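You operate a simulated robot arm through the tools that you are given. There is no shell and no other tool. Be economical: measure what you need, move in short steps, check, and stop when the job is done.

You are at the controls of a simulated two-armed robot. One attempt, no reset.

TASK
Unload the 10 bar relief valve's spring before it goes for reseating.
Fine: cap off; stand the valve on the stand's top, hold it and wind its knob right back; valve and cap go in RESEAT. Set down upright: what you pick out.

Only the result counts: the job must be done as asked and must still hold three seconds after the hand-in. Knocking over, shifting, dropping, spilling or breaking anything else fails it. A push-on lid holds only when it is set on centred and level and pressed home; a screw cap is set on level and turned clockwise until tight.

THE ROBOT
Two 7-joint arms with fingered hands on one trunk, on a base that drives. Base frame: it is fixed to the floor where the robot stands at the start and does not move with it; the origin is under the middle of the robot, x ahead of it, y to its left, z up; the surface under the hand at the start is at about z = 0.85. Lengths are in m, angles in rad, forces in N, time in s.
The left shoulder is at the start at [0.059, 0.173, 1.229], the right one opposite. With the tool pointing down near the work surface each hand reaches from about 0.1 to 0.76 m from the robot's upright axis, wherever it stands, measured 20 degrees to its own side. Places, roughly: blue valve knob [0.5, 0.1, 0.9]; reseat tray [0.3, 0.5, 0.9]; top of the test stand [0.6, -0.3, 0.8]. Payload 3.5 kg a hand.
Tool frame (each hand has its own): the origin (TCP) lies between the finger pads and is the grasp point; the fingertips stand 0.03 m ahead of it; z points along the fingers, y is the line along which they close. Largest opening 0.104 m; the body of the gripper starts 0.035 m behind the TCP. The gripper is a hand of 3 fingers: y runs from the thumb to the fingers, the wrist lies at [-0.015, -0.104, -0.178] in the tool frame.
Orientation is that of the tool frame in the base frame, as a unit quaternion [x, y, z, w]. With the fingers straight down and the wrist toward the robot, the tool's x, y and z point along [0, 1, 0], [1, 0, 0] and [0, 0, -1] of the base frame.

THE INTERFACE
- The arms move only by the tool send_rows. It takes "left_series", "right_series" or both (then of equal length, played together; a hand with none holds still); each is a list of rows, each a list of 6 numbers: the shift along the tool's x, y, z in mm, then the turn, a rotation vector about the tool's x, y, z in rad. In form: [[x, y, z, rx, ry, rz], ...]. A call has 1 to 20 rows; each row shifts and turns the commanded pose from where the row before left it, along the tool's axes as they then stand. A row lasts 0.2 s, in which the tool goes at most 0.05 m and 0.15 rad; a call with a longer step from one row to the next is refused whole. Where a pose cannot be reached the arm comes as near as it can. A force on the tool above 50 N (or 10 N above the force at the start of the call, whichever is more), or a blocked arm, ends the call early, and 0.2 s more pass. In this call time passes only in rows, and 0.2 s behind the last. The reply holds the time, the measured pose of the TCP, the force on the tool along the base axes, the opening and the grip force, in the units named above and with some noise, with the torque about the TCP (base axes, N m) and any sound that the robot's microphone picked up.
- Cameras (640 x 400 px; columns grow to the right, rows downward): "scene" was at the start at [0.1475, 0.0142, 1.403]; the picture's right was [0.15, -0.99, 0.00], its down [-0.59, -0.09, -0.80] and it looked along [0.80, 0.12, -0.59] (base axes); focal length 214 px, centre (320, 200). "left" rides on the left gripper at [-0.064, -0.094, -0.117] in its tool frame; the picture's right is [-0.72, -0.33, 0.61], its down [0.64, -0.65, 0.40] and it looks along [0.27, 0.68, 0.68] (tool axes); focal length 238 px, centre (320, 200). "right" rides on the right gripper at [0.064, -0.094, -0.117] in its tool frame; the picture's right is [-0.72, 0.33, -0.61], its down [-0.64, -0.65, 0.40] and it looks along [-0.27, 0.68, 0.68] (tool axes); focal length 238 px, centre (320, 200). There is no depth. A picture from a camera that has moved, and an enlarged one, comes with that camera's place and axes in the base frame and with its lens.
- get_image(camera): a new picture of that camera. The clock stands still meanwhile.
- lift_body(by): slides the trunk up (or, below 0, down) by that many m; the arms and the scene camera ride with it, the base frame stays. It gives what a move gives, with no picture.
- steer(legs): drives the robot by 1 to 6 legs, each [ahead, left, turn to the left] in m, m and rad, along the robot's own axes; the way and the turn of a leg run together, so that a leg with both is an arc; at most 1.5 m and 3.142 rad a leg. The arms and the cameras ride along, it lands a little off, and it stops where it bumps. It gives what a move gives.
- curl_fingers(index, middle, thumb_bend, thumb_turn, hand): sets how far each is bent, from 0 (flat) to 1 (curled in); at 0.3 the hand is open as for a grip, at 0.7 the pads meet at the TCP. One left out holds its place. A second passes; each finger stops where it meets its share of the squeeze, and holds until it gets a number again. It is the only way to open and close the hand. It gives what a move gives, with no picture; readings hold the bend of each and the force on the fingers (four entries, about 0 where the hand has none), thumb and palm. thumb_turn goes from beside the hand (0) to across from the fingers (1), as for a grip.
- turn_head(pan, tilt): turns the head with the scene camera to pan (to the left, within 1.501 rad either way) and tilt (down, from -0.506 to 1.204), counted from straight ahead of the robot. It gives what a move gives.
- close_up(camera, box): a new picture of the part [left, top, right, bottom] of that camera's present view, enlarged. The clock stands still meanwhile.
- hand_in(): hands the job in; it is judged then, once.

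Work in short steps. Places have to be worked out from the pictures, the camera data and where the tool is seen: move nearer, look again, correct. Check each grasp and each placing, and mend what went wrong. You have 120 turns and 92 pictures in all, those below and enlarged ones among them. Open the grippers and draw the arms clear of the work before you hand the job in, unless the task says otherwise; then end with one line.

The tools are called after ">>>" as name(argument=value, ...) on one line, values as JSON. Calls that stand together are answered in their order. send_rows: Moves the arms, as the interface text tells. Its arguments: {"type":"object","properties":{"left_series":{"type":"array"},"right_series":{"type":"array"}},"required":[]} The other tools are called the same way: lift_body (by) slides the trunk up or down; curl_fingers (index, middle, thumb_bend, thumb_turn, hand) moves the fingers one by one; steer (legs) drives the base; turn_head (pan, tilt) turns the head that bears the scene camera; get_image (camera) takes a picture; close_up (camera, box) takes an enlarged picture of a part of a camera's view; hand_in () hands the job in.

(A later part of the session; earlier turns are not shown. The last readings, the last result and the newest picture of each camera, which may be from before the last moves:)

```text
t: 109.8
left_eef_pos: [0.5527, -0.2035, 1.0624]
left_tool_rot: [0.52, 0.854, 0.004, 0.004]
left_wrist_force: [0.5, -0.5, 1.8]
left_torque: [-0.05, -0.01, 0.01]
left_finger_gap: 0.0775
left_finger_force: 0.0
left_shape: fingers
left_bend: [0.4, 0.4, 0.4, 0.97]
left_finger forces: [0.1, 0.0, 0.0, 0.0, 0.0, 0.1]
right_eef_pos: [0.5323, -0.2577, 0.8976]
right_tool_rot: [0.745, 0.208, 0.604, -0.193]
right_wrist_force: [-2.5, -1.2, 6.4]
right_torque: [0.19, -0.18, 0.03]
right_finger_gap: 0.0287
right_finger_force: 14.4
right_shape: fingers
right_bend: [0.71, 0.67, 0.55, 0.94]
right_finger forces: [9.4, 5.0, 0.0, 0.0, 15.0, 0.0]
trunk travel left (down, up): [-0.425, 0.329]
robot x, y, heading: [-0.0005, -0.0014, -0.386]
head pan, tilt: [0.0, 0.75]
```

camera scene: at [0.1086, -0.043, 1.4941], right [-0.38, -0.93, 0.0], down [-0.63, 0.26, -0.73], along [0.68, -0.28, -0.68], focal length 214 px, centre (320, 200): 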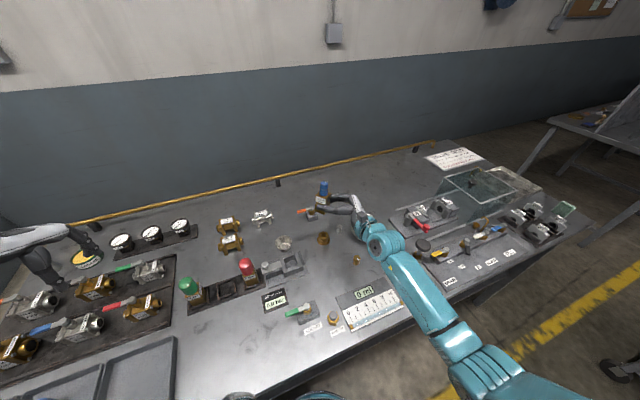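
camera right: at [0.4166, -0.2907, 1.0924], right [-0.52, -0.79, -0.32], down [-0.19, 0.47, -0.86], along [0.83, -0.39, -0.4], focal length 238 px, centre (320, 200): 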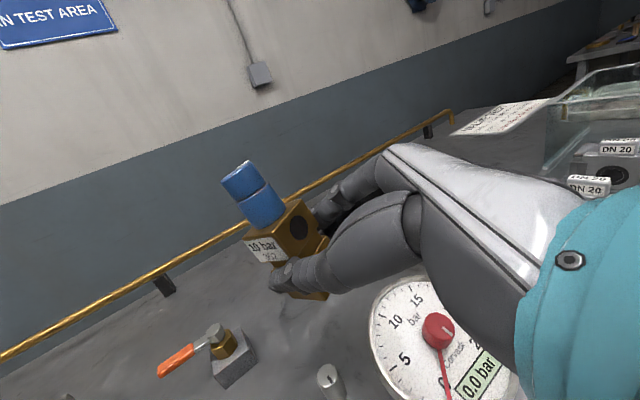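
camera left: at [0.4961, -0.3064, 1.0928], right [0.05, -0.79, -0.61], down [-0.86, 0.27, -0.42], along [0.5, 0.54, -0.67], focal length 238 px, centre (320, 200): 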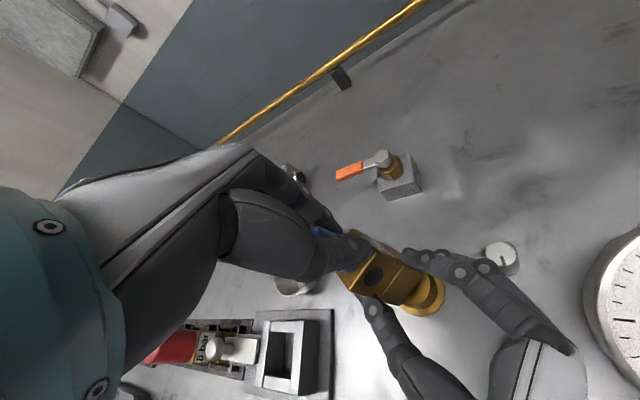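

The valve is back on the stand with about 10 N of support. I yaw the left hand back clockwise to about -95° for a fresh stroke and re-centre over the knob.

>>> send_rows(left_series=[[0, 0, 0, 0, 0, 0.142], [0, 0, 0, 0, 0, 0.142], [0, 0, 0, 0, 0, 0.142], [0, 0, 0, 0, 0, 0.142], [0, 0, 0, 0, 0, 0.142], [0, 0, 0, 0, 0, 0.142], [0, 0, 0, 0, 0, 0.142], [0, 0, 0, 0, 0, 0.142], [0, 0, 0, 0, 0, 0.142], [0, 0, 0, 0, 0, 0.142], [0, 0, 0, 0, 0, 0.142], [0, 0, 0, 0, 0, 0.142], [0, 0, 0, 0, 0, 0.142], [0, 0, 0, 0, 0, 0.142], [0, 0, 0, 0, 0, 0.142], [-5, 34, 0, 0, 0, 0]])

>>> close_up(camera="left", box=[240, 170, 480, 350])

```text
t: 113.2
left_eef_pos: [0.5452, -0.2367, 1.0637]
left_tool_rot: [0.999, -0.043, 0.005, -0.003]
left_wrist_force: [0.5, -0.1, 0.9]
left_torque: [0.04, -0.02, 0.05]
left_finger_gap: 0.0773
left_finger_force: 0.0
left_shape: fingers
left_bend: [0.4, 0.4, 0.4, 0.97]
left_finger forces: [0.0, 0.1, 0.0, 0.1, 0.1, 0.1]
right_eef_pos: [0.5311, -0.2567, 0.8968]
right_tool_rot: [0.745, 0.21, 0.602, -0.195]
right_wrist_force: [-3.2, -2.4, 11.2]
right_torque: [0.18, -0.26, 0.07]
right_finger_gap: 0.0289
right_finger_force: 15.8
right_shape: fingers
right_bend: [0.71, 0.67, 0.55, 0.94]
right_finger forces: [9.5, 5.9, 0.0, 0.1, 15.4, 0.1]
trunk travel left (down, up): [-0.425, 0.329]
robot x, y, heading: [0.0017, 0.0005, -0.389]
head pan, tilt: [0.0, 0.75]
```

```text
2.22 times, centred on (360, 260) of left
camera zoom: at [0.4895, -0.1379, 1.1816], right [-0.68, 0.39, -0.62], down [0.7, 0.6, -0.39], along [0.22, -0.7, -0.68], focal length 530 px, centre (231, 67)
```

zoom: 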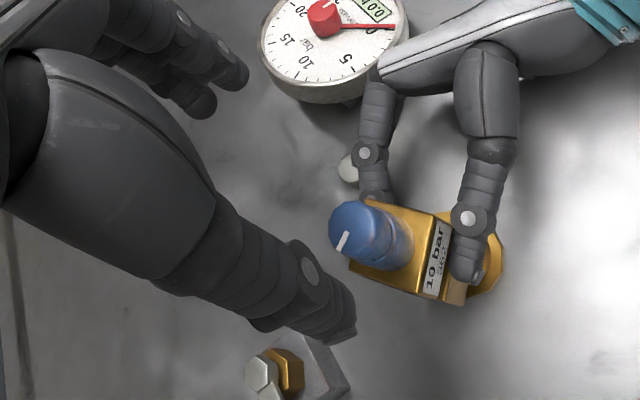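

Allowing for the bias seen in the last grasp, I shift (3, -4) mm, descend to 0.978 and close evenly.

>>> send_rows(left_series=[[3.3, -4, 28, 0, 0, 0], [0, 0, 28, 0, 0, 0], [0, 0, 29, 0, 0, 0]])

>>> curl_fingers(hand="left", index=0.66, middle=0.66, thumb_bend=0.66)

```text
t: 114.0
left_eef_pos: [0.5465, -0.2283, 0.98]
left_tool_rot: [0.999, -0.043, 0.006, -0.002]
left_wrist_force: [0.2, 0.5, 0.4]
left_torque: [-0.02, -0.01, 0.0]
left_finger_gap: 0.0777
left_finger_force: 0.0
left_shape: fingers
left_bend: [0.4, 0.4, 0.4, 0.97]
left_finger forces: [0.1, 0.0, 0.1, 0.0, 0.1, 0.1]
left hand out of reach, approached as far as the arm can: row 3
right_eef_pos: [0.5303, -0.2587, 0.8965]
right_tool_rot: [0.746, 0.208, 0.602, -0.194]
right_wrist_force: [-1.9, -2.0, 8.8]
right_torque: [0.17, -0.28, 0.0]
right_finger_gap: 0.0286
right_finger_force: 15.6
right_shape: fingers
right_bend: [0.71, 0.67, 0.55, 0.94]
right_finger forces: [9.7, 5.9, 0.1, 0.0, 15.1, 0.0]
trunk travel left (down, up): [-0.425, 0.329]
robot x, y, heading: [-0.0042, 0.0011, -0.384]
head pan, tilt: [0.0, 0.75]
```

```text
t: 115.0
left_eef_pos: [0.5471, -0.2284, 0.9792]
left_tool_rot: [0.999, -0.042, 0.006, -0.002]
left_wrist_force: [0.4, -3.2, 1.1]
left_torque: [-0.07, -0.02, 0.0]
left_finger_gap: 0.0178
left_finger_force: 3.3
left_shape: fingers
left_bend: [0.63, 0.64, 0.64, 0.97]
left_finger forces: [2.2, 2.7, 0.0, 0.0, 1.7, 0.0]
right_eef_pos: [0.5305, -0.2569, 0.8962]
right_tool_rot: [0.746, 0.209, 0.602, -0.193]
right_wrist_force: [-1.1, -0.1, 10.2]
right_torque: [0.13, -0.24, 0.05]
right_finger_gap: 0.0287
right_finger_force: 14.9
right_shape: fingers
right_bend: [0.71, 0.67, 0.55, 0.94]
right_finger forces: [9.1, 5.6, 0.1, 0.0, 15.8, 0.1]
trunk travel left (down, up): [-0.425, 0.329]
robot x, y, heading: [0.0016, -0.0004, -0.386]
head pan, tilt: [0.0, 0.75]
```

Contact is balanced. I shift 2.5 mm along +y, then squeeze evenly to 0.78.

>>> send_rows(left_series=[[0, 2.5, 0, 0, 0, -0.03]])

>>> curl_fingers(hand="left", index=0.76, middle=0.76, thumb_bend=0.76)

```text
t: 115.4
left_eef_pos: [0.5453, -0.2318, 0.9809]
left_tool_rot: [1.0, -0.027, 0.004, -0.003]
left_wrist_force: [-0.8, 0.6, 2.3]
left_torque: [0.04, 0.02, -0.03]
left_finger_gap: 0.0175
left_finger_force: 3.4
left_shape: fingers
left_bend: [0.64, 0.65, 0.63, 0.97]
left_finger forces: [1.7, 1.3, 0.0, 0.0, 3.4, 0.1]
right_eef_pos: [0.53, -0.2572, 0.8968]
right_tool_rot: [0.746, 0.208, 0.602, -0.194]
right_wrist_force: [0.0, -1.1, 8.6]
right_torque: [0.16, -0.21, -0.03]
right_finger_gap: 0.0289
right_finger_force: 15.0
right_shape: fingers
right_bend: [0.71, 0.67, 0.55, 0.94]
right_finger forces: [9.7, 5.6, 0.0, 0.0, 14.9, 0.0]
trunk travel left (down, up): [-0.425, 0.329]
robot x, y, heading: [-0.0002, 0.0029, -0.387]
head pan, tilt: [0.0, 0.75]
```

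```text
t: 116.4
left_eef_pos: [0.5466, -0.2325, 0.9793]
left_tool_rot: [1.0, -0.027, 0.004, -0.003]
left_wrist_force: [1.4, -1.4, -1.4]
left_torque: [0.03, -0.02, -0.15]
left_finger_gap: 0.014
left_finger_force: 14.7
left_shape: fingers
left_bend: [0.71, 0.66, 0.65, 0.97]
left_finger forces: [7.5, 9.7, 0.1, 0.0, 12.2, 0.0]
right_eef_pos: [0.5303, -0.2585, 0.8964]
right_tool_rot: [0.745, 0.209, 0.603, -0.194]
right_wrist_force: [-1.9, 0.0, 10.2]
right_torque: [0.15, -0.28, 0.14]
right_finger_gap: 0.0287
right_finger_force: 15.0
right_shape: fingers
right_bend: [0.71, 0.67, 0.55, 0.94]
right_finger forces: [8.6, 5.7, 0.0, 0.0, 16.5, 0.0]
trunk travel left (down, up): [-0.425, 0.329]
robot x, y, heading: [0.0009, 0.0001, -0.387]
head pan, tilt: [0.0, 0.75]
```

A solid, balanced grip (about 12 N). I turn counter-clockwise in short calls.

>>> send_rows(left_series=[[0, 0, 0, 0, 0, -0.13], [0, 0, 0, 0, 0, -0.13], [0, 0, 0, 0, 0, -0.13], [0, 0, 0, 0, 0, -0.13]])

>>> send_rows(left_series=[[0, 0, 0, 0, 0, -0.13], [0, 0, 0, 0, 0, -0.13], [0, 0, 0, 0, 0, -0.13], [0, 0, 0, 0, 0, -0.13]])

```text
t: 117.4
left_eef_pos: [0.5768, -0.2568, 0.9756]
left_tool_rot: [0.973, 0.232, 0.011, 0.004]
left_wrist_force: [-2.2, 11.7, 45.7]
left_torque: [1.55, 0.62, -0.14]
left_finger_gap: 0.0128
left_finger_force: 34.2
left_shape: fingers
left_bend: [0.72, 0.66, 0.65, 1.0]
left_finger forces: [1.5, 9.8, 0.0, 0.0, 58.1, 0.2]
left hand out of reach, approached as far as the arm can: row 1, 2, 3, 4
right_eef_pos: [0.5297, -0.2595, 0.8967]
right_tool_rot: [0.746, 0.208, 0.602, -0.192]
right_wrist_force: [16.8, -10.9, -3.1]
right_torque: [0.01, 0.23, -0.56]
right_finger_gap: 0.0302
right_finger_force: 19.1
right_shape: fingers
right_bend: [0.58, 0.64, 0.6, 0.94]
right_finger forces: [17.8, 10.0, 0.0, 0.1, 10.1, 0.0]
trunk travel left (down, up): [-0.425, 0.329]
robot x, y, heading: [-0.0022, 0.0018, -0.384]
head pan, tilt: [0.0, 0.75]
```

```text
t: 118.4
left_eef_pos: [0.5833, -0.2642, 0.9706]
left_tool_rot: [0.882, 0.472, 0.012, 0.006]
left_wrist_force: [2.6, 10.1, 43.6]
left_torque: [1.64, 0.53, -0.33]
left_finger_gap: 0.0187
left_finger_force: 40.0
left_shape: fingers
left_bend: [0.73, 0.65, 0.62, 1.0]
left_finger forces: [0.0, 11.9, 0.1, 0.1, 68.4, 0.0]
left hand out of reach, approached as far as the arm can: row 1, 2
right_eef_pos: [0.531, -0.2576, 0.8967]
right_tool_rot: [0.746, 0.207, 0.602, -0.194]
right_wrist_force: [14.9, -15.3, -4.8]
right_torque: [-0.05, 0.28, -0.59]
right_finger_gap: 0.0304
right_finger_force: 20.9
right_shape: fingers
right_bend: [0.56, 0.63, 0.61, 0.94]
right_finger forces: [18.8, 12.0, 0.1, 0.0, 10.7, 0.0]
trunk travel left (down, up): [-0.425, 0.329]
robot x, y, heading: [-0.0002, 0.0009, -0.387]
head pan, tilt: [0.0, 0.75]
```

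Starting that far clockwise was out of the arm's reach, and it got dragged sideways. I open and lift the left hand straight away.

>>> curl_fingers(hand="left", index=0.4, middle=0.4, thumb_bend=0.4)

>>> send_rows(left_series=[[0, 0, -20, 0, 0, 0], [0, 0, -40, 0, 0, 0], [0, 0, -35, 0, 0, 0]])

>>> close_up(camera="left", box=[260, 170, 540, 370])

```text
t: 119.4
left_eef_pos: [0.581, -0.2625, 0.9682]
left_tool_rot: [0.881, 0.473, 0.008, 0.003]
left_wrist_force: [4.0, 3.4, 29.6]
left_torque: [1.19, 0.51, -0.35]
left_finger_gap: 0.0817
left_finger_force: 19.7
left_shape: fingers
left_bend: [0.4, 0.4, 0.38, 1.0]
left_finger forces: [0.1, 0.0, 0.0, 0.0, 40.3, 0.0]
right_eef_pos: [0.5296, -0.2571, 0.8971]
right_tool_rot: [0.746, 0.208, 0.603, -0.193]
right_wrist_force: [-2.3, -9.1, 2.9]
right_torque: [-0.1, -0.2, -0.13]
right_finger_gap: 0.0297
right_finger_force: 17.3
right_shape: fingers
right_bend: [0.6, 0.63, 0.58, 0.98]
right_finger forces: [11.9, 8.8, 0.0, 0.0, 13.9, 0.0]
trunk travel left (down, up): [-0.425, 0.329]
robot x, y, heading: [-0.0015, -0.0009, -0.392]
head pan, tilt: [0.0, 0.75]
```

```text
t: 120.2
left_eef_pos: [0.5966, -0.2789, 1.0512]
left_tool_rot: [0.881, 0.473, 0.005, -0.001]
left_wrist_force: [0.1, -0.1, -0.6]
left_torque: [0.02, 0.01, -0.01]
left_finger_gap: 0.0781
left_finger_force: 0.1
left_shape: fingers
left_bend: [0.4, 0.4, 0.4, 0.98]
left_finger forces: [0.1, 0.0, 0.1, 0.0, 0.0, 0.0]
left hand out of reach, approached as far as the arm can: row 1, 2, 3
right_eef_pos: [0.5317, -0.2563, 0.8951]
right_tool_rot: [0.746, 0.209, 0.602, -0.195]
right_wrist_force: [4.0, -0.5, 4.9]
right_torque: [0.05, -0.17, -0.06]
right_finger_gap: 0.0302
right_finger_force: 15.6
right_shape: fingers
right_bend: [0.61, 0.65, 0.57, 0.96]
right_finger forces: [10.3, 6.0, 0.0, 0.1, 15.5, 0.1]
trunk travel left (down, up): [-0.425, 0.329]
robot x, y, heading: [-0.0036, -0.0015, -0.387]
head pan, tilt: [0.0, 0.75]
```

```text
2.00 times, centred on (400, 270) of left
camera zoom: at [0.4823, -0.2817, 1.1691], right [-0.66, -0.42, -0.62], down [-0.19, 0.9, -0.4], along [0.72, -0.15, -0.67], focal length 477 px, centre (160, 60)
```

zoom: 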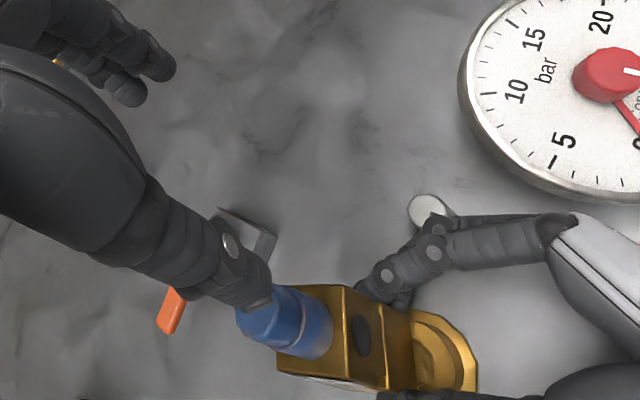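

The valve still stands on the collar in the right hand's grip. I bring the left arm back to a comfortable pose, then to yaw -75° above the knob, a start angle that worked before.

>>> send_rows(left_series=[[3.4, -31, -12.5, 0, 0, 0], [3.4, -31, -12.5, 0, 0, 0], [3.4, -31, -12.5, 0, 0, 0], [3.4, -31, -12.5, 0, 0, 0]])

>>> send_rows(left_series=[[0, 0, 0, 0, 0, 0.12], [0, 0, 0, 0, 0, 0.12], [0, 0, 0, 0, 0, 0.12], [0, 0, 0, 0, 0, 0.12], [0, 0, 0, 0, 0, 0.12], [0, 0, 0, 0, 0, 0.12]])

```text
t: 121.2
left_eef_pos: [0.5245, -0.2184, 1.093]
left_tool_rot: [0.88, 0.474, 0.005, 0.0]
left_wrist_force: [1.0, 1.1, -0.6]
left_torque: [0.01, 0.03, 0.01]
left_finger_gap: 0.0779
left_finger_force: 0.1
left_shape: fingers
left_bend: [0.4, 0.4, 0.4, 0.98]
left_finger forces: [0.1, 0.0, 0.0, 0.0, 0.0, 0.0]
left hand out of reach, approached as far as the arm can: row 1, 2
right_eef_pos: [0.5298, -0.2594, 0.896]
right_tool_rot: [0.746, 0.207, 0.603, -0.193]
right_wrist_force: [-0.5, -2.4, 6.0]
right_torque: [0.04, -0.16, -0.04]
right_finger_gap: 0.0303
right_finger_force: 16.7
right_shape: fingers
right_bend: [0.62, 0.66, 0.57, 0.96]
right_finger forces: [10.3, 6.6, 0.1, 0.1, 15.9, 0.0]
trunk travel left (down, up): [-0.425, 0.329]
robot x, y, heading: [0.0019, 0.0011, -0.386]
head pan, tilt: [0.0, 0.75]
```

```text
t: 122.6
left_eef_pos: [0.5244, -0.2212, 1.0915]
left_tool_rot: [0.991, 0.132, 0.006, -0.001]
left_wrist_force: [-0.5, -0.7, 0.7]
left_torque: [-0.02, -0.03, 0.01]
left_finger_gap: 0.0779
left_finger_force: 0.0
left_shape: fingers
left_bend: [0.4, 0.4, 0.4, 0.98]
left_finger forces: [0.1, 0.0, 0.1, 0.0, 0.0, 0.0]
right_eef_pos: [0.5306, -0.2577, 0.8956]
right_tool_rot: [0.746, 0.208, 0.602, -0.194]
right_wrist_force: [0.1, -2.2, 3.9]
right_torque: [0.03, -0.13, -0.11]
right_finger_gap: 0.0303
right_finger_force: 16.4
right_shape: fingers
right_bend: [0.62, 0.66, 0.57, 0.95]
right_finger forces: [10.5, 6.6, 0.0, 0.0, 15.4, 0.0]
trunk travel left (down, up): [-0.425, 0.329]
robot x, y, heading: [-0.0011, 0.0001, -0.389]
head pan, tilt: [0.0, 0.75]
```

I move over the knob's expected place and take one picture for centring.

>>> send_rows(left_series=[[18, 20, 15, 0, 0, 0], [0, 0, 18, 0, 0, 0]])

>>> close_up(camera="left", box=[240, 170, 480, 350])

```text
t: 123.2
left_eef_pos: [0.5474, -0.2351, 1.0605]
left_tool_rot: [0.991, 0.132, 0.005, -0.001]
left_wrist_force: [0.4, 0.4, 0.6]
left_torque: [-0.06, -0.02, 0.01]
left_finger_gap: 0.0778
left_finger_force: 0.0
left_shape: fingers
left_bend: [0.4, 0.4, 0.4, 0.98]
left_finger forces: [0.1, 0.0, 0.0, 0.1, 0.0, 0.0]
right_eef_pos: [0.5309, -0.2579, 0.8957]
right_tool_rot: [0.746, 0.208, 0.602, -0.194]
right_wrist_force: [1.3, -2.4, 4.4]
right_torque: [-0.02, -0.08, -0.08]
right_finger_gap: 0.0301
right_finger_force: 16.1
right_shape: fingers
right_bend: [0.62, 0.66, 0.57, 0.96]
right_finger forces: [10.3, 6.9, 0.0, 0.0, 15.4, 0.1]
trunk travel left (down, up): [-0.425, 0.329]
robot x, y, heading: [0.0003, -0.001, -0.39]
head pan, tilt: [0.0, 0.75]
```

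```text
2.22 times, centred on (360, 260) of left
camera zoom: at [0.46, -0.1625, 1.1778], right [-0.77, 0.13, -0.62], down [0.45, 0.8, -0.4], along [0.45, -0.59, -0.68], focal length 530 px, centre (231, 67)
```

zoom: 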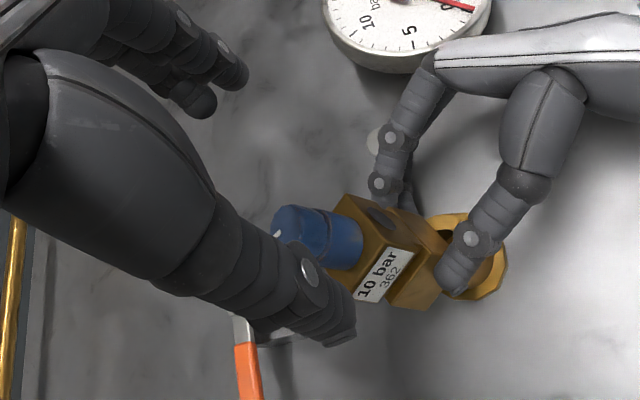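

The last mishap slid and tilted the valve outward in the right hand: knob top near (0.58, -0.238), and lower than I assumed (z≈0.975). I lift it 6 mm and draw it 20 mm back toward me, so the left hand can take the knob within reach.

>>> send_rows(right_series=[[5.9, -0.2, -1.2, 0, 0, 0], [-1.9, -5.5, -8.2, 0, 0, 0], [-1.9, -5.4, -8.2, 0, 0, 0]])

>>> close_up(camera="left", box=[240, 170, 480, 350])

```text
t: 124.0
left_eef_pos: [0.5461, -0.2354, 1.0599]
left_tool_rot: [0.991, 0.133, 0.005, -0.002]
left_wrist_force: [0.2, 0.3, -0.3]
left_torque: [0.04, 0.0, -0.01]
left_finger_gap: 0.0778
left_finger_force: 0.0
left_shape: fingers
left_bend: [0.4, 0.4, 0.4, 0.98]
left_finger forces: [0.0, 0.0, 0.0, 0.1, 0.0, 0.1]
right_eef_pos: [0.5107, -0.2587, 0.9018]
right_tool_rot: [0.746, 0.208, 0.602, -0.194]
right_wrist_force: [0.4, 0.6, -2.2]
right_torque: [-0.06, 0.01, -0.01]
right_finger_gap: 0.0303
right_finger_force: 16.7
right_shape: fingers
right_bend: [0.62, 0.66, 0.57, 0.96]
right_finger forces: [9.9, 6.6, 0.1, 0.0, 16.0, 0.1]
trunk travel left (down, up): [-0.425, 0.329]
robot x, y, heading: [-0.0008, 0.0003, -0.394]
head pan, tilt: [0.0, 0.75]
```

```text
2.22 times, centred on (360, 260) of left
camera zoom: at [0.4597, -0.1628, 1.1778], right [-0.77, 0.13, -0.62], down [0.45, 0.8, -0.4], along [0.44, -0.59, -0.68], focal length 530 px, centre (231, 67)
```

zoom: 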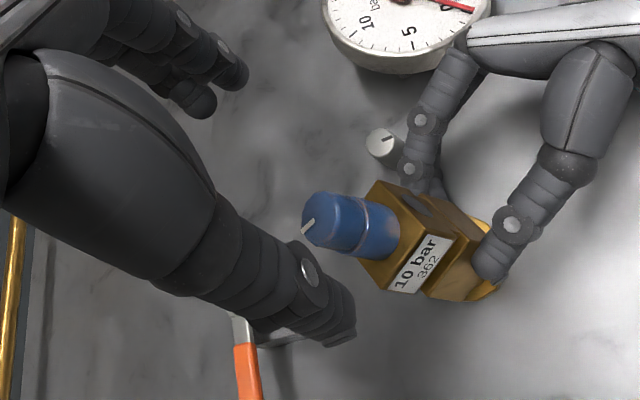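

The valve is over the collar with a slight lean. I centre the left hand (11, 6.5) mm over and descend deeper this time (TCP z≈0.97), closing evenly.

>>> send_rows(left_series=[[11, 6.5, 25, 0, 0, 0], [0, 0, 35, 0, 0, 0], [0, 0, 30, 0, 0, 0]])

>>> curl_fingers(hand="left", index=0.63, middle=0.63, thumb_bend=0.63)

```text
t: 124.8
left_eef_pos: [0.5622, -0.2359, 0.9701]
left_tool_rot: [0.991, 0.132, 0.005, -0.001]
left_wrist_force: [0.5, -0.5, 0.6]
left_torque: [-0.02, 0.0, 0.01]
left_finger_gap: 0.078
left_finger_force: 0.1
left_shape: fingers
left_bend: [0.4, 0.4, 0.4, 0.98]
left_finger forces: [0.0, 0.0, 0.0, 0.0, 0.0, 0.1]
right_eef_pos: [0.5111, -0.2571, 0.9016]
right_tool_rot: [0.746, 0.209, 0.602, -0.194]
right_wrist_force: [0.3, 0.8, -2.2]
right_torque: [-0.08, 0.03, 0.0]
right_finger_gap: 0.0301
right_finger_force: 16.0
right_shape: fingers
right_bend: [0.62, 0.66, 0.57, 0.96]
right_finger forces: [9.7, 6.4, 0.0, 0.1, 16.1, 0.0]
trunk travel left (down, up): [-0.425, 0.329]
robot x, y, heading: [-0.0005, -0.0042, -0.386]
head pan, tilt: [0.0, 0.75]
```

```text
t: 125.8
left_eef_pos: [0.5606, -0.2368, 0.9702]
left_tool_rot: [0.991, 0.132, 0.005, -0.002]
left_wrist_force: [-0.6, 4.3, 2.4]
left_torque: [0.16, 0.05, -0.03]
left_finger_gap: 0.0302
left_finger_force: 3.1
left_shape: fingers
left_bend: [0.61, 0.63, 0.58, 0.97]
left_finger forces: [1.5, 0.1, 0.0, 0.1, 5.9, 0.0]
right_eef_pos: [0.5113, -0.2588, 0.9003]
right_tool_rot: [0.747, 0.208, 0.602, -0.192]
right_wrist_force: [0.3, -4.1, -4.3]
right_torque: [0.02, 0.16, -0.25]
right_finger_gap: 0.0307
right_finger_force: 17.2
right_shape: fingers
right_bend: [0.62, 0.67, 0.57, 0.95]
right_finger forces: [14.4, 5.7, 0.0, 0.0, 14.5, 0.0]
trunk travel left (down, up): [-0.425, 0.329]
robot x, y, heading: [-0.0031, -0.0, -0.389]
head pan, tilt: [0.0, 0.75]
```

The gap reads 30 mm, a true knob-width grip. The thumb leads, so I shift 3 mm back toward the thumb and squeeze.

>>> send_rows(left_series=[[0, -3, 0, 0, 0, 0]])

>>> curl_fingers(hand="left", index=0.85, middle=0.85, thumb_bend=0.85)

```text
t: 126.2
left_eef_pos: [0.5599, -0.2353, 0.9711]
left_tool_rot: [0.991, 0.132, 0.005, -0.001]
left_wrist_force: [0.6, 2.1, 2.7]
left_torque: [0.08, 0.0, -0.02]
left_finger_gap: 0.0295
left_finger_force: 3.6
left_shape: fingers
left_bend: [0.61, 0.63, 0.58, 0.98]
left_finger forces: [2.2, 0.0, 0.0, 0.0, 4.7, 0.0]
right_eef_pos: [0.5112, -0.2582, 0.8999]
right_tool_rot: [0.747, 0.208, 0.601, -0.194]
right_wrist_force: [-0.9, -4.3, -5.0]
right_torque: [-0.02, 0.14, -0.11]
right_finger_gap: 0.0303
right_finger_force: 17.3
right_shape: fingers
right_bend: [0.62, 0.67, 0.57, 0.95]
right_finger forces: [13.3, 5.6, 0.1, 0.1, 14.9, 0.0]
trunk travel left (down, up): [-0.425, 0.329]
robot x, y, heading: [0.0002, -0.0031, -0.388]
head pan, tilt: [0.0, 0.75]
```

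```text
t: 127.2
left_eef_pos: [0.5594, -0.2344, 0.9702]
left_tool_rot: [0.991, 0.133, 0.005, -0.002]
left_wrist_force: [1.3, 5.5, 3.4]
left_torque: [0.19, 0.02, 0.01]
left_finger_gap: 0.0262
left_finger_force: 17.3
left_shape: fingers
left_bend: [0.58, 0.85, 0.63, 0.97]
left_finger forces: [14.1, 2.0, 0.0, 0.1, 18.1, 0.1]
right_eef_pos: [0.5117, -0.2593, 0.9012]
right_tool_rot: [0.746, 0.209, 0.601, -0.194]
right_wrist_force: [-0.4, -5.6, -8.5]
right_torque: [0.02, 0.21, -0.28]
right_finger_gap: 0.0307
right_finger_force: 18.1
right_shape: fingers
right_bend: [0.62, 0.67, 0.57, 0.95]
right_finger forces: [15.8, 5.4, 0.0, 0.0, 14.4, 0.0]
trunk travel left (down, up): [-0.425, 0.329]
robot x, y, heading: [0.0019, 0.0041, -0.391]
head pan, tilt: [0.0, 0.75]
```

The left hand grips the knob firmly (14 vs 18 N). I open the right hand gently and check that the left carries the valve.

>>> curl_fingers(hand="right", index=0.5, middle=0.5, thumb_bend=0.48)

>>> close_up(camera="right", box=[190, 100, 430, 350])

```text
t: 128.2
left_eef_pos: [0.5602, -0.2346, 0.9701]
left_tool_rot: [0.991, 0.133, 0.006, -0.001]
left_wrist_force: [0.0, 0.6, 0.2]
left_torque: [0.05, -0.06, 0.03]
left_finger_gap: 0.0264
left_finger_force: 14.6
left_shape: fingers
left_bend: [0.57, 0.85, 0.64, 0.97]
left_finger forces: [16.1, 0.7, 0.0, 0.0, 13.2, 0.0]
right_eef_pos: [0.5112, -0.2573, 0.9011]
right_tool_rot: [0.746, 0.209, 0.602, -0.193]
right_wrist_force: [0.2, 0.2, -0.9]
right_torque: [0.03, 0.02, 0.0]
right_finger_gap: 0.0542
right_finger_force: 0.0
right_shape: fingers
right_bend: [0.5, 0.5, 0.48, 0.97]
right_finger forces: [0.1, 0.0, 0.0, 0.1, 0.1, 0.0]
trunk travel left (down, up): [-0.425, 0.329]
robot x, y, heading: [0.0007, 0.0021, -0.387]
head pan, tilt: [0.0, 0.75]
```

```text
1.60 times, centred on (310, 225) of right
camera zoom: at [0.3769, -0.2367, 0.9914], right [-0.46, -0.66, -0.59], down [-0.15, 0.72, -0.68], along [0.88, -0.23, -0.43], focal length 381 px, centre (336, 160)
```

zoom: 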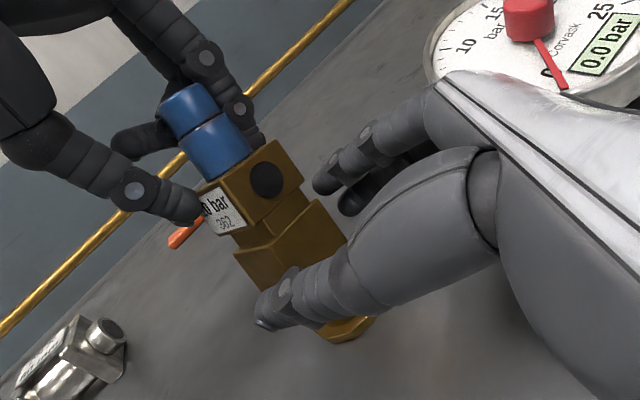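

With the right hand open, the valve's weight rests on the stand and the left hand steadies it. I straighten it slightly with the left (0.15 rad, 14 mm), then advance the right hand for a deeper grip on the body.

>>> send_rows(left_series=[[1.3, -4.7, 0, -0.048, -0.013, 0], [1.3, -4.7, 0, -0.048, -0.013, 0], [1.2, -4.6, 0, -0.048, -0.013, 0]])

>>> send_rows(right_series=[[5.5, 0, 10, 0, 0, 0], [5.5, 0, 10, 0, 0, 0]])

>>> curl_fingers(hand="right", index=0.58, middle=0.58, thumb_bend=0.58)

```text
t: 129.0
left_eef_pos: [0.5598, -0.2207, 0.968]
left_tool_rot: [0.989, 0.131, -0.005, 0.073]
left_wrist_force: [-0.1, -0.3, 0.1]
left_torque: [0.0, -0.03, 0.03]
left_finger_gap: 0.0258
left_finger_force: 14.8
left_shape: fingers
left_bend: [0.56, 0.85, 0.64, 0.97]
left_finger forces: [16.3, 0.5, 0.0, 0.0, 12.9, 0.1]
right_eef_pos: [0.5111, -0.2568, 0.9012]
right_tool_rot: [0.746, 0.208, 0.602, -0.193]
right_wrist_force: [-0.4, 0.3, 0.9]
right_torque: [0.0, -0.01, 0.01]
right_finger_gap: 0.0543
right_finger_force: 0.1
right_shape: fingers
right_bend: [0.5, 0.5, 0.48, 0.97]
right_finger forces: [0.0, 0.0, 0.0, 0.0, 0.0, 0.0]
trunk travel left (down, up): [-0.425, 0.329]
robot x, y, heading: [0.0015, 0.0001, -0.39]
head pan, tilt: [0.0, 0.75]
```

```text
t: 129.6
left_eef_pos: [0.5604, -0.2204, 0.9683]
left_tool_rot: [0.989, 0.132, -0.004, 0.072]
left_wrist_force: [0.1, 0.0, -0.3]
left_torque: [0.04, -0.06, -0.02]
left_finger_gap: 0.0258
left_finger_force: 14.7
left_shape: fingers
left_bend: [0.56, 0.85, 0.64, 0.97]
left_finger forces: [16.4, 0.6, 0.0, 0.1, 12.9, 0.0]
right_eef_pos: [0.5288, -0.2479, 0.9072]
right_tool_rot: [0.746, 0.208, 0.602, -0.194]
right_wrist_force: [0.0, -0.1, 0.0]
right_torque: [0.02, 0.0, -0.02]
right_finger_gap: 0.0543
right_finger_force: 0.2
right_shape: fingers
right_bend: [0.5, 0.5, 0.48, 0.97]
right_finger forces: [0.0, 0.0, 0.0, 0.1, 0.0, 0.0]
trunk travel left (down, up): [-0.425, 0.329]
robot x, y, heading: [0.0009, -0.0022, -0.388]
head pan, tilt: [0.0, 0.75]
```

```text
t: 130.6
left_eef_pos: [0.5585, -0.2201, 0.9691]
left_tool_rot: [0.988, 0.132, -0.004, 0.074]
left_wrist_force: [-0.1, 2.4, 7.5]
left_torque: [0.27, 0.13, 0.04]
left_finger_gap: 0.02
left_finger_force: 18.8
left_shape: fingers
left_bend: [0.56, 0.85, 0.7, 0.97]
left_finger forces: [12.0, 0.1, 0.1, 0.1, 26.8, 0.0]
right_eef_pos: [0.5282, -0.2473, 0.9089]
right_tool_rot: [0.746, 0.208, 0.602, -0.194]
right_wrist_force: [-0.3, -0.8, -0.2]
right_torque: [-0.02, -0.01, -0.07]
right_finger_gap: 0.0359
right_finger_force: 1.2
right_shape: fingers
right_bend: [0.56, 0.56, 0.56, 0.98]
right_finger forces: [0.7, 0.9, 0.0, 0.1, 0.9, 0.0]
trunk travel left (down, up): [-0.425, 0.329]
robot x, y, heading: [-0.0006, 0.0013, -0.39]
head pan, tilt: [0.0, 0.75]
```

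The right hand contacts evenly. I squeeze it firmly and check with one picture.

>>> curl_fingers(hand="right", index=0.95, middle=0.95, thumb_bend=0.95)

>>> close_up(camera="right", box=[190, 80, 430, 350])

```text
t: 131.6
left_eef_pos: [0.5602, -0.2205, 0.9692]
left_tool_rot: [0.989, 0.131, -0.004, 0.074]
left_wrist_force: [-0.6, 0.9, 11.3]
left_torque: [0.34, 0.18, 0.07]
left_finger_gap: 0.0203
left_finger_force: 19.5
left_shape: fingers
left_bend: [0.56, 0.85, 0.71, 0.96]
left_finger forces: [14.2, 0.0, 0.1, 0.0, 24.6, 0.1]
right_eef_pos: [0.5278, -0.2479, 0.9085]
right_tool_rot: [0.746, 0.208, 0.603, -0.194]
right_wrist_force: [2.9, -1.3, -1.0]
right_torque: [-0.21, -0.09, -0.2]
right_finger_gap: 0.0193
right_finger_force: 24.3
right_shape: fingers
right_bend: [0.61, 0.58, 0.65, 0.97]
right_finger forces: [13.4, 9.8, 0.1, 0.0, 26.1, 0.1]
trunk travel left (down, up): [-0.425, 0.329]
robot x, y, heading: [-0.0021, 0.0001, -0.386]
head pan, tilt: [0.0, 0.75]
```

```text
1.48 times, centred on (310, 215) of right
camera zoom: at [0.3936, -0.226, 0.9986], right [-0.46, -0.66, -0.59], down [-0.14, 0.72, -0.68], along [0.88, -0.23, -0.42], focal length 353 px, centre (335, 178)
```

zoom: 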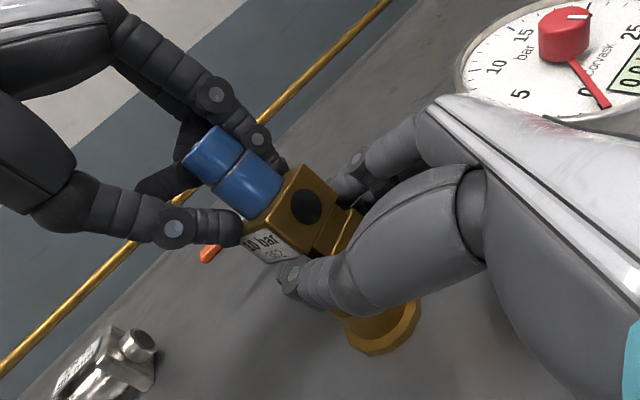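

The valve stands upright on the collar in a good deep right-hand grip. But the left thumb tip sits on the block's edge, so I open the left, raise it, set it vertical again and re-centre on the knob axis (0.546, -0.234).

>>> curl_fingers(hand="left", index=0.42, middle=0.42, thumb_bend=0.42)

>>> send_rows(left_series=[[0, 0, -25, 0, 0, 0], [0, 0, -25, 0, 0, 0], [0, 0, 0, 0.048, 0.013, 0], [0, 0, 0, 0.048, 0.013, 0], [0, 0, 0, 0.048, 0.013, 0]])

```text
t: 132.6
left_eef_pos: [0.56, -0.22, 0.9681]
left_tool_rot: [0.989, 0.132, -0.004, 0.072]
left_wrist_force: [1.4, -0.2, -0.4]
left_torque: [-0.01, 0.02, 0.02]
left_finger_gap: 0.0724
left_finger_force: 0.1
left_shape: fingers
left_bend: [0.42, 0.42, 0.42, 0.97]
left_finger forces: [0.0, 0.1, 0.0, 0.0, 0.0, 0.0]
right_eef_pos: [0.5294, -0.2478, 0.9086]
right_tool_rot: [0.746, 0.208, 0.602, -0.195]
right_wrist_force: [0.5, -2.5, 1.2]
right_torque: [-0.02, -0.13, -0.02]
right_finger_gap: 0.0193
right_finger_force: 25.8
right_shape: fingers
right_bend: [0.61, 0.58, 0.67, 0.96]
right_finger forces: [16.1, 8.1, 0.1, 0.0, 27.8, 0.0]
trunk travel left (down, up): [-0.425, 0.329]
robot x, y, heading: [-0.0009, 0.0019, -0.39]
head pan, tilt: [0.0, 0.75]
```

```text
t: 133.8
left_eef_pos: [0.5593, -0.2143, 1.018]
left_tool_rot: [0.991, 0.133, 0.005, -0.002]
left_wrist_force: [0.2, -0.3, 0.5]
left_torque: [0.0, 0.01, 0.01]
left_finger_gap: 0.0727
left_finger_force: 0.0
left_shape: fingers
left_bend: [0.42, 0.42, 0.42, 0.97]
left_finger forces: [0.1, 0.1, 0.1, 0.0, 0.0, 0.0]
right_eef_pos: [0.5285, -0.2477, 0.9084]
right_tool_rot: [0.746, 0.208, 0.603, -0.193]
right_wrist_force: [0.0, -1.4, 1.6]
right_torque: [-0.01, -0.13, -0.03]
right_finger_gap: 0.0192
right_finger_force: 26.2
right_shape: fingers
right_bend: [0.61, 0.58, 0.67, 0.96]
right_finger forces: [16.0, 8.2, 0.1, 0.0, 27.7, 0.1]
trunk travel left (down, up): [-0.425, 0.329]
robot x, y, heading: [0.0002, -0.003, -0.393]
head pan, tilt: [0.0, 0.75]
```

The stand still carries the valve. I shift the left hand over the axis, lower to z≈0.976 and close lightly.

>>> send_rows(left_series=[[-18, 15.5, 0, 0, 0, 0], [0, 0, 21, 0, 0, 0], [0, 0, 21, 0, 0, 0]])

>>> curl_fingers(hand="left", index=0.64, middle=0.64, thumb_bend=0.64)

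```text
t: 134.6
left_eef_pos: [0.5478, -0.2351, 0.975]
left_tool_rot: [0.991, 0.132, 0.006, -0.001]
left_wrist_force: [-0.4, 1.1, -0.7]
left_torque: [0.0, -0.04, -0.01]
left_finger_gap: 0.0727
left_finger_force: 0.1
left_shape: fingers
left_bend: [0.42, 0.42, 0.42, 0.97]
left_finger forces: [0.0, 0.0, 0.0, 0.0, 0.0, 0.0]
right_eef_pos: [0.528, -0.2478, 0.9086]
right_tool_rot: [0.746, 0.208, 0.602, -0.194]
right_wrist_force: [1.1, -1.1, 1.5]
right_torque: [-0.08, -0.12, -0.04]
right_finger_gap: 0.0188
right_finger_force: 26.2
right_shape: fingers
right_bend: [0.61, 0.58, 0.67, 0.96]
right_finger forces: [16.3, 8.1, 0.0, 0.0, 27.9, 0.1]
trunk travel left (down, up): [-0.425, 0.329]
robot x, y, heading: [0.0016, -0.0014, -0.388]
head pan, tilt: [0.0, 0.75]
```

```text
t: 135.6
left_eef_pos: [0.5481, -0.2351, 0.9761]
left_tool_rot: [0.991, 0.132, 0.006, -0.001]
left_wrist_force: [1.1, -3.9, -1.4]
left_torque: [-0.14, -0.05, 0.06]
left_finger_gap: 0.0218
left_finger_force: 2.4
left_shape: fingers
left_bend: [0.6, 0.63, 0.63, 0.97]
left_finger forces: [3.2, 1.4, 0.0, 0.1, 0.3, 0.0]
right_eef_pos: [0.5281, -0.2462, 0.9081]
right_tool_rot: [0.745, 0.208, 0.603, -0.195]
right_wrist_force: [-0.7, 3.9, 2.8]
right_torque: [-0.17, -0.21, 0.07]
right_finger_gap: 0.0193
right_finger_force: 25.7
right_shape: fingers
right_bend: [0.61, 0.58, 0.67, 0.96]
right_finger forces: [14.4, 8.3, 0.1, 0.1, 29.1, 0.1]
trunk travel left (down, up): [-0.425, 0.329]
robot x, y, heading: [0.0, 0.0014, -0.391]
head pan, tilt: [0.0, 0.75]
```

The fingers led, index slightly more. I shift (-2, +4) mm and squeeze evenly.

>>> send_rows(left_series=[[-2, 4, 1, 0, 0, 0]])

>>> curl_fingers(hand="left", index=0.76, middle=0.76, thumb_bend=0.76)

```text
t: 136.0
left_eef_pos: [0.5454, -0.2388, 0.9746]
left_tool_rot: [0.991, 0.132, 0.006, -0.002]
left_wrist_force: [1.8, -0.9, -0.5]
left_torque: [0.01, -0.05, 0.04]
left_finger_gap: 0.0207
left_finger_force: 1.8
left_shape: fingers
left_bend: [0.61, 0.63, 0.63, 0.97]
left_finger forces: [2.0, 0.9, 0.0, 0.0, 1.3, 0.0]
right_eef_pos: [0.5276, -0.2482, 0.9085]
right_tool_rot: [0.746, 0.207, 0.603, -0.194]
right_wrist_force: [-2.1, 1.9, 1.2]
right_torque: [-0.05, -0.15, 0.02]
right_finger_gap: 0.0194
right_finger_force: 25.8
right_shape: fingers
right_bend: [0.61, 0.58, 0.67, 0.96]
right_finger forces: [15.7, 7.3, 0.1, 0.0, 28.7, 0.1]
trunk travel left (down, up): [-0.425, 0.329]
robot x, y, heading: [0.0011, -0.0023, -0.388]
head pan, tilt: [0.0, 0.75]
```

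```text
t: 137.0
left_eef_pos: [0.5458, -0.2383, 0.9749]
left_tool_rot: [0.991, 0.132, 0.005, -0.001]
left_wrist_force: [4.3, -2.5, -0.1]
left_torque: [-0.08, -0.1, 0.02]
left_finger_gap: 0.0187
left_finger_force: 14.1
left_shape: fingers
left_bend: [0.62, 0.65, 0.65, 0.97]
left_finger forces: [8.1, 7.9, 0.0, 0.0, 12.1, 0.0]
right_eef_pos: [0.5286, -0.2461, 0.9082]
right_tool_rot: [0.745, 0.208, 0.603, -0.193]
right_wrist_force: [-4.7, 2.3, 3.1]
right_torque: [-0.05, -0.28, 0.05]
right_finger_gap: 0.0189
right_finger_force: 26.7
right_shape: fingers
right_bend: [0.61, 0.58, 0.67, 0.96]
right_finger forces: [16.0, 7.3, 0.0, 0.0, 29.3, 0.0]
trunk travel left (down, up): [-0.425, 0.329]
robot x, y, heading: [-0.0004, -0.0043, -0.386]
head pan, tilt: [0.0, 0.75]
```

A well-balanced three-finger grip. I turn counter-clockwise in a short call first.

>>> send_rows(left_series=[[0, 0, 0, 0, 0, -0.12], [0, 0, 0, 0, 0, -0.12], [0, 0, 0, 0, 0, -0.12]])

```text
t: 137.8
left_eef_pos: [0.5464, -0.2388, 0.9747]
left_tool_rot: [0.951, 0.308, 0.006, 0.0]
left_wrist_force: [1.8, -3.8, -0.7]
left_torque: [-0.1, -0.01, -0.2]
left_finger_gap: 0.0149
left_finger_force: 13.8
left_shape: fingers
left_bend: [0.64, 0.64, 0.66, 0.98]
left_finger forces: [5.6, 10.8, 0.0, 0.1, 11.6, 0.1]
right_eef_pos: [0.5285, -0.2469, 0.9089]
right_tool_rot: [0.746, 0.209, 0.602, -0.195]
right_wrist_force: [-1.6, 4.5, 2.8]
right_torque: [-0.05, -0.18, 0.28]
right_finger_gap: 0.0189
right_finger_force: 25.9
right_shape: fingers
right_bend: [0.61, 0.58, 0.67, 0.97]
right_finger forces: [14.6, 8.6, 0.0, 0.0, 29.0, 0.0]
trunk travel left (down, up): [-0.425, 0.329]
robot x, y, heading: [-0.0019, -0.004, -0.387]
head pan, tilt: [0.0, 0.75]
```

The torque is 0.2 N m and the grip holds. I continue in short calls.

>>> send_rows(left_series=[[0, 1, 0, 0, 0, -0.12], [0, 0, 0, 0, 0, -0.12], [0, 0, 0, 0, 0, -0.12], [0, 0, 0, 0, 0, -0.12]])

```text
t: 138.8
left_eef_pos: [0.545, -0.2386, 0.9746]
left_tool_rot: [0.851, 0.526, 0.006, 0.003]
left_wrist_force: [1.9, -5.0, 0.9]
left_torque: [-0.04, -0.03, -0.49]
left_finger_gap: 0.0156
left_finger_force: 19.0
left_shape: fingers
left_bend: [0.66, 0.63, 0.65, 1.0]
left_finger forces: [9.3, 12.0, 0.1, 0.1, 16.8, 0.0]
right_eef_pos: [0.5293, -0.2462, 0.9081]
right_tool_rot: [0.746, 0.209, 0.602, -0.194]
right_wrist_force: [-1.0, 6.1, 4.7]
right_torque: [-0.06, -0.27, 0.58]
right_finger_gap: 0.019
right_finger_force: 27.1
right_shape: fingers
right_bend: [0.61, 0.58, 0.67, 0.97]
right_finger forces: [15.0, 9.1, 0.0, 0.0, 30.5, 0.0]
trunk travel left (down, up): [-0.425, 0.329]
robot x, y, heading: [0.0005, -0.0009, -0.388]
head pan, tilt: [0.0, 0.75]
```

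The torque has climbed to 0.49 N m, meaning a stop or high friction. I add a little more and watch.

>>> send_rows(left_series=[[0, 0, 0, 0, 0, -0.12], [0, 0, 0, 0, 0, -0.12]])

```text
t: 139.4
left_eef_pos: [0.5455, -0.2382, 0.9762]
left_tool_rot: [0.781, 0.624, 0.005, 0.002]
left_wrist_force: [5.2, -5.6, -0.4]
left_torque: [-0.06, -0.13, -0.53]
left_finger_gap: 0.0169
left_finger_force: 21.6
left_shape: fingers
left_bend: [0.66, 0.61, 0.64, 1.0]
left_finger forces: [14.3, 11.4, 0.0, 0.0, 17.7, 0.0]
right_eef_pos: [0.5287, -0.2468, 0.9086]
right_tool_rot: [0.746, 0.209, 0.602, -0.195]
right_wrist_force: [-2.3, 7.4, 7.9]
right_torque: [-0.04, -0.36, 0.63]
right_finger_gap: 0.0188
right_finger_force: 28.0
right_shape: fingers
right_bend: [0.62, 0.58, 0.67, 0.97]
right_finger forces: [15.7, 8.7, 0.0, 0.0, 31.5, 0.0]
trunk travel left (down, up): [-0.425, 0.329]
robot x, y, heading: [-0.0002, 0.0008, -0.39]
head pan, tilt: [0.0, 0.75]
```

The torque plateaus at about 0.53. I use a picture to see whether the knob's mark moved.

>>> close_up(camera="left", box=[250, 190, 390, 300])

```text
3.64 times, centred on (320, 245) of left
camera zoom: at [0.4386, -0.2814, 1.092], right [-0.47, -0.63, -0.62], down [-0.49, 0.77, -0.41], along [0.73, 0.11, -0.67], focal length 867 px, centre (320, 36)
```

zoom: 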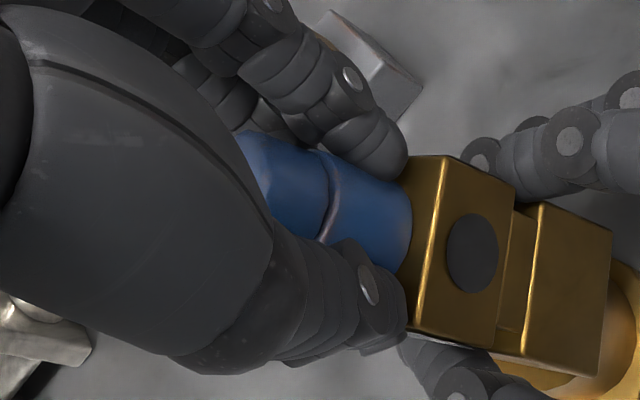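

The fingertips are gripping only the lower blue section, below the groove, which looks like the fixed bonnet. The marked knob is the upper section. I open, rise 17 mm to grip just the upper part, yaw back to -75° and close lightly.

>>> curl_fingers(hand="left", index=0.5, middle=0.5, thumb_bend=0.5)

>>> send_rows(left_series=[[0, 0, -15, 0, 0, 0], [0, 0, 0, 0, 0, 0.121], [0, 0, 0, 0, 0, 0.121], [0, 0, 0, 0, 0, 0.121], [0, 0, 0, 0, 0, 0.121], [0, 0, 0, 0, 0, 0.121], [0, 0, 0, 0, 0, 0.121], [0, 0, 0, 0, 0, 0.121], [0, 0, 0, 0, 0, 0.121], [0, 0, 0, 0, 0, 0.121]])

>>> curl_fingers(hand="left", index=0.64, middle=0.64, thumb_bend=0.64)

```text
t: 140.4
left_eef_pos: [0.5446, -0.2379, 0.9757]
left_tool_rot: [0.782, 0.623, 0.006, 0.001]
left_wrist_force: [0.2, 0.3, -0.4]
left_torque: [0.0, 0.02, 0.0]
left_finger_gap: 0.0515
left_finger_force: 0.1
left_shape: fingers
left_bend: [0.5, 0.5, 0.5, 0.98]
left_finger forces: [0.1, 0.1, 0.0, 0.0, 0.0, 0.1]
right_eef_pos: [0.529, -0.248, 0.9081]
right_tool_rot: [0.746, 0.208, 0.603, -0.194]
right_wrist_force: [0.6, -2.4, 3.3]
right_torque: [-0.07, -0.16, -0.12]
right_finger_gap: 0.0188
right_finger_force: 28.8
right_shape: fingers
right_bend: [0.61, 0.58, 0.68, 0.96]
right_finger forces: [20.2, 9.3, 0.1, 0.1, 27.8, 0.1]
trunk travel left (down, up): [-0.425, 0.329]
robot x, y, heading: [0.0002, -0.0023, -0.386]
head pan, tilt: [0.0, 0.75]
```

```text
t: 142.6
left_eef_pos: [0.5457, -0.2377, 0.9899]
left_tool_rot: [0.992, 0.127, 0.004, -0.001]
left_wrist_force: [-0.1, -0.4, 0.3]
left_torque: [-0.04, 0.01, -0.03]
left_finger_gap: 0.0517
left_finger_force: 0.1
left_shape: fingers
left_bend: [0.5, 0.5, 0.5, 0.98]
left_finger forces: [0.1, 0.1, 0.0, 0.1, 0.0, 0.1]
right_eef_pos: [0.5303, -0.2467, 0.9084]
right_tool_rot: [0.746, 0.208, 0.602, -0.194]
right_wrist_force: [2.3, -3.0, 2.6]
right_torque: [-0.01, -0.18, -0.06]
right_finger_gap: 0.0189
right_finger_force: 28.5
right_shape: fingers
right_bend: [0.61, 0.58, 0.68, 0.96]
right_finger forces: [20.0, 9.0, 0.0, 0.0, 28.0, 0.1]
trunk travel left (down, up): [-0.425, 0.329]
robot x, y, heading: [-0.0004, -0.0007, -0.389]
head pan, tilt: [0.0, 0.75]
```

```text
t: 143.6
left_eef_pos: [0.5454, -0.2392, 0.989]
left_tool_rot: [0.992, 0.128, 0.006, -0.002]
left_wrist_force: [1.4, -1.4, 1.1]
left_torque: [-0.05, -0.01, -0.02]
left_finger_gap: 0.0165
left_finger_force: 1.1
left_shape: fingers
left_bend: [0.64, 0.63, 0.64, 0.98]
left_finger forces: [0.2, 1.5, 0.1, 0.0, 0.0, 0.0]
right_eef_pos: [0.5273, -0.2471, 0.9089]
right_tool_rot: [0.746, 0.208, 0.602, -0.194]
right_wrist_force: [-1.0, 0.1, 2.6]
right_torque: [-0.09, -0.24, 0.03]
right_finger_gap: 0.019
right_finger_force: 28.3
right_shape: fingers
right_bend: [0.61, 0.58, 0.67, 0.96]
right_finger forces: [18.6, 9.1, 0.0, 0.0, 28.6, 0.1]
trunk travel left (down, up): [-0.425, 0.329]
robot x, y, heading: [-0.0037, -0.0006, -0.387]
head pan, tilt: [0.0, 0.75]
```

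Contact is light and nearly centred. I nudge, squeeze to 0.71 and try a short turn.

>>> send_rows(left_series=[[1, 1.5, 0, 0, 0, 0]])

>>> curl_fingers(hand="left", index=0.71, middle=0.71, thumb_bend=0.71)

>>> send_rows(left_series=[[0, 0, 0, 0, 0, -0.12], [0, 0, 0, 0, 0, -0.12], [0, 0, 0, 0, 0, -0.12]])

```text
t: 144.0
left_eef_pos: [0.5484, -0.2401, 0.9898]
left_tool_rot: [0.992, 0.128, 0.006, -0.002]
left_wrist_force: [0.7, -0.8, 0.4]
left_torque: [-0.03, 0.01, 0.0]
left_finger_gap: 0.0168
left_finger_force: 0.9
left_shape: fingers
left_bend: [0.64, 0.63, 0.64, 0.97]
left_finger forces: [0.3, 1.0, 0.1, 0.0, 0.5, 0.0]
right_eef_pos: [0.5278, -0.2476, 0.908]
right_tool_rot: [0.746, 0.208, 0.603, -0.193]
right_wrist_force: [0.5, 0.1, 2.5]
right_torque: [-0.05, -0.16, -0.04]
right_finger_gap: 0.0188
right_finger_force: 27.6
right_shape: fingers
right_bend: [0.61, 0.58, 0.68, 0.96]
right_finger forces: [18.8, 9.0, 0.1, 0.0, 28.2, 0.0]
trunk travel left (down, up): [-0.425, 0.329]
robot x, y, heading: [-0.001, -0.0009, -0.387]
head pan, tilt: [0.0, 0.75]
```

```text
t: 145.0
left_eef_pos: [0.548, -0.2393, 0.9899]
left_tool_rot: [0.992, 0.128, 0.006, -0.001]
left_wrist_force: [0.3, -3.3, -0.2]
left_torque: [-0.07, -0.03, 0.02]
left_finger_gap: 0.01
left_finger_force: 6.4
left_shape: fingers
left_bend: [0.66, 0.65, 0.66, 0.97]
left_finger forces: [3.1, 5.1, 0.0, 0.0, 4.9, 0.0]
right_eef_pos: [0.5285, -0.2473, 0.9083]
right_tool_rot: [0.746, 0.208, 0.603, -0.193]
right_wrist_force: [0.4, 4.0, 3.5]
right_torque: [-0.08, -0.18, 0.08]
right_finger_gap: 0.0187
right_finger_force: 27.8
right_shape: fingers
right_bend: [0.61, 0.58, 0.67, 0.96]
right_finger forces: [17.0, 9.2, 0.0, 0.1, 29.2, 0.0]
trunk travel left (down, up): [-0.425, 0.329]
robot x, y, heading: [-0.0023, -0.0032, -0.391]
head pan, tilt: [0.0, 0.75]
```

```text
t: 145.8
left_eef_pos: [0.5465, -0.2409, 0.9889]
left_tool_rot: [0.953, 0.304, 0.005, 0.001]
left_wrist_force: [-1.5, -4.7, 0.8]
left_torque: [-0.15, -0.01, -0.06]
left_finger_gap: 0.0029
left_finger_force: 4.6
left_shape: fingers
left_bend: [0.71, 0.65, 0.68, 0.97]
left_finger forces: [1.5, 5.3, 0.0, 0.0, 2.5, 0.1]
right_eef_pos: [0.5284, -0.2461, 0.9085]
right_tool_rot: [0.746, 0.208, 0.602, -0.194]
right_wrist_force: [2.6, 6.4, 4.7]
right_torque: [-0.21, -0.24, 0.17]
right_finger_gap: 0.0187
right_finger_force: 27.7
right_shape: fingers
right_bend: [0.61, 0.58, 0.67, 0.97]
right_finger forces: [16.7, 9.7, 0.0, 0.0, 29.7, 0.0]
trunk travel left (down, up): [-0.425, 0.329]
robot x, y, heading: [0.0009, 0.0013, -0.384]
head pan, tilt: [0.0, 0.75]
```

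Low, steady torque (0.06) now. The index is losing contact, so I nudge toward the middle finger and continue the stroke.

>>> send_rows(left_series=[[2, 1.5, 1, 0, 0, -0.1], [1, 0, 0, 0, 0, -0.12], [0, 0, 0, 0, 0, -0.12], [0, 0, 0, 0, 0, -0.12], [0, 0, 0, 0, 0, -0.12]])

```text
t: 147.0
left_eef_pos: [0.5493, -0.2392, 0.9901]
left_tool_rot: [0.825, 0.565, 0.005, 0.002]
left_wrist_force: [3.3, -10.7, 3.0]
left_torque: [-0.24, -0.09, -0.19]
left_finger_gap: 0.0
left_finger_force: 5.8
left_shape: fingers
left_bend: [0.71, 0.65, 0.7, 0.97]
left_finger forces: [1.6, 8.5, 0.0, 0.1, 1.5, 0.0]
right_eef_pos: [0.5285, -0.2464, 0.9098]
right_tool_rot: [0.746, 0.209, 0.602, -0.195]
right_wrist_force: [0.4, 10.0, 8.8]
right_torque: [-0.19, -0.36, 0.32]
right_finger_gap: 0.0187
right_finger_force: 28.4
right_shape: fingers
right_bend: [0.63, 0.58, 0.67, 0.97]
right_finger forces: [17.1, 8.6, 0.0, 0.1, 30.8, 0.0]
trunk travel left (down, up): [-0.425, 0.329]
robot x, y, heading: [-0.0004, 0.0039, -0.387]
head pan, tilt: [0.0, 0.75]
```

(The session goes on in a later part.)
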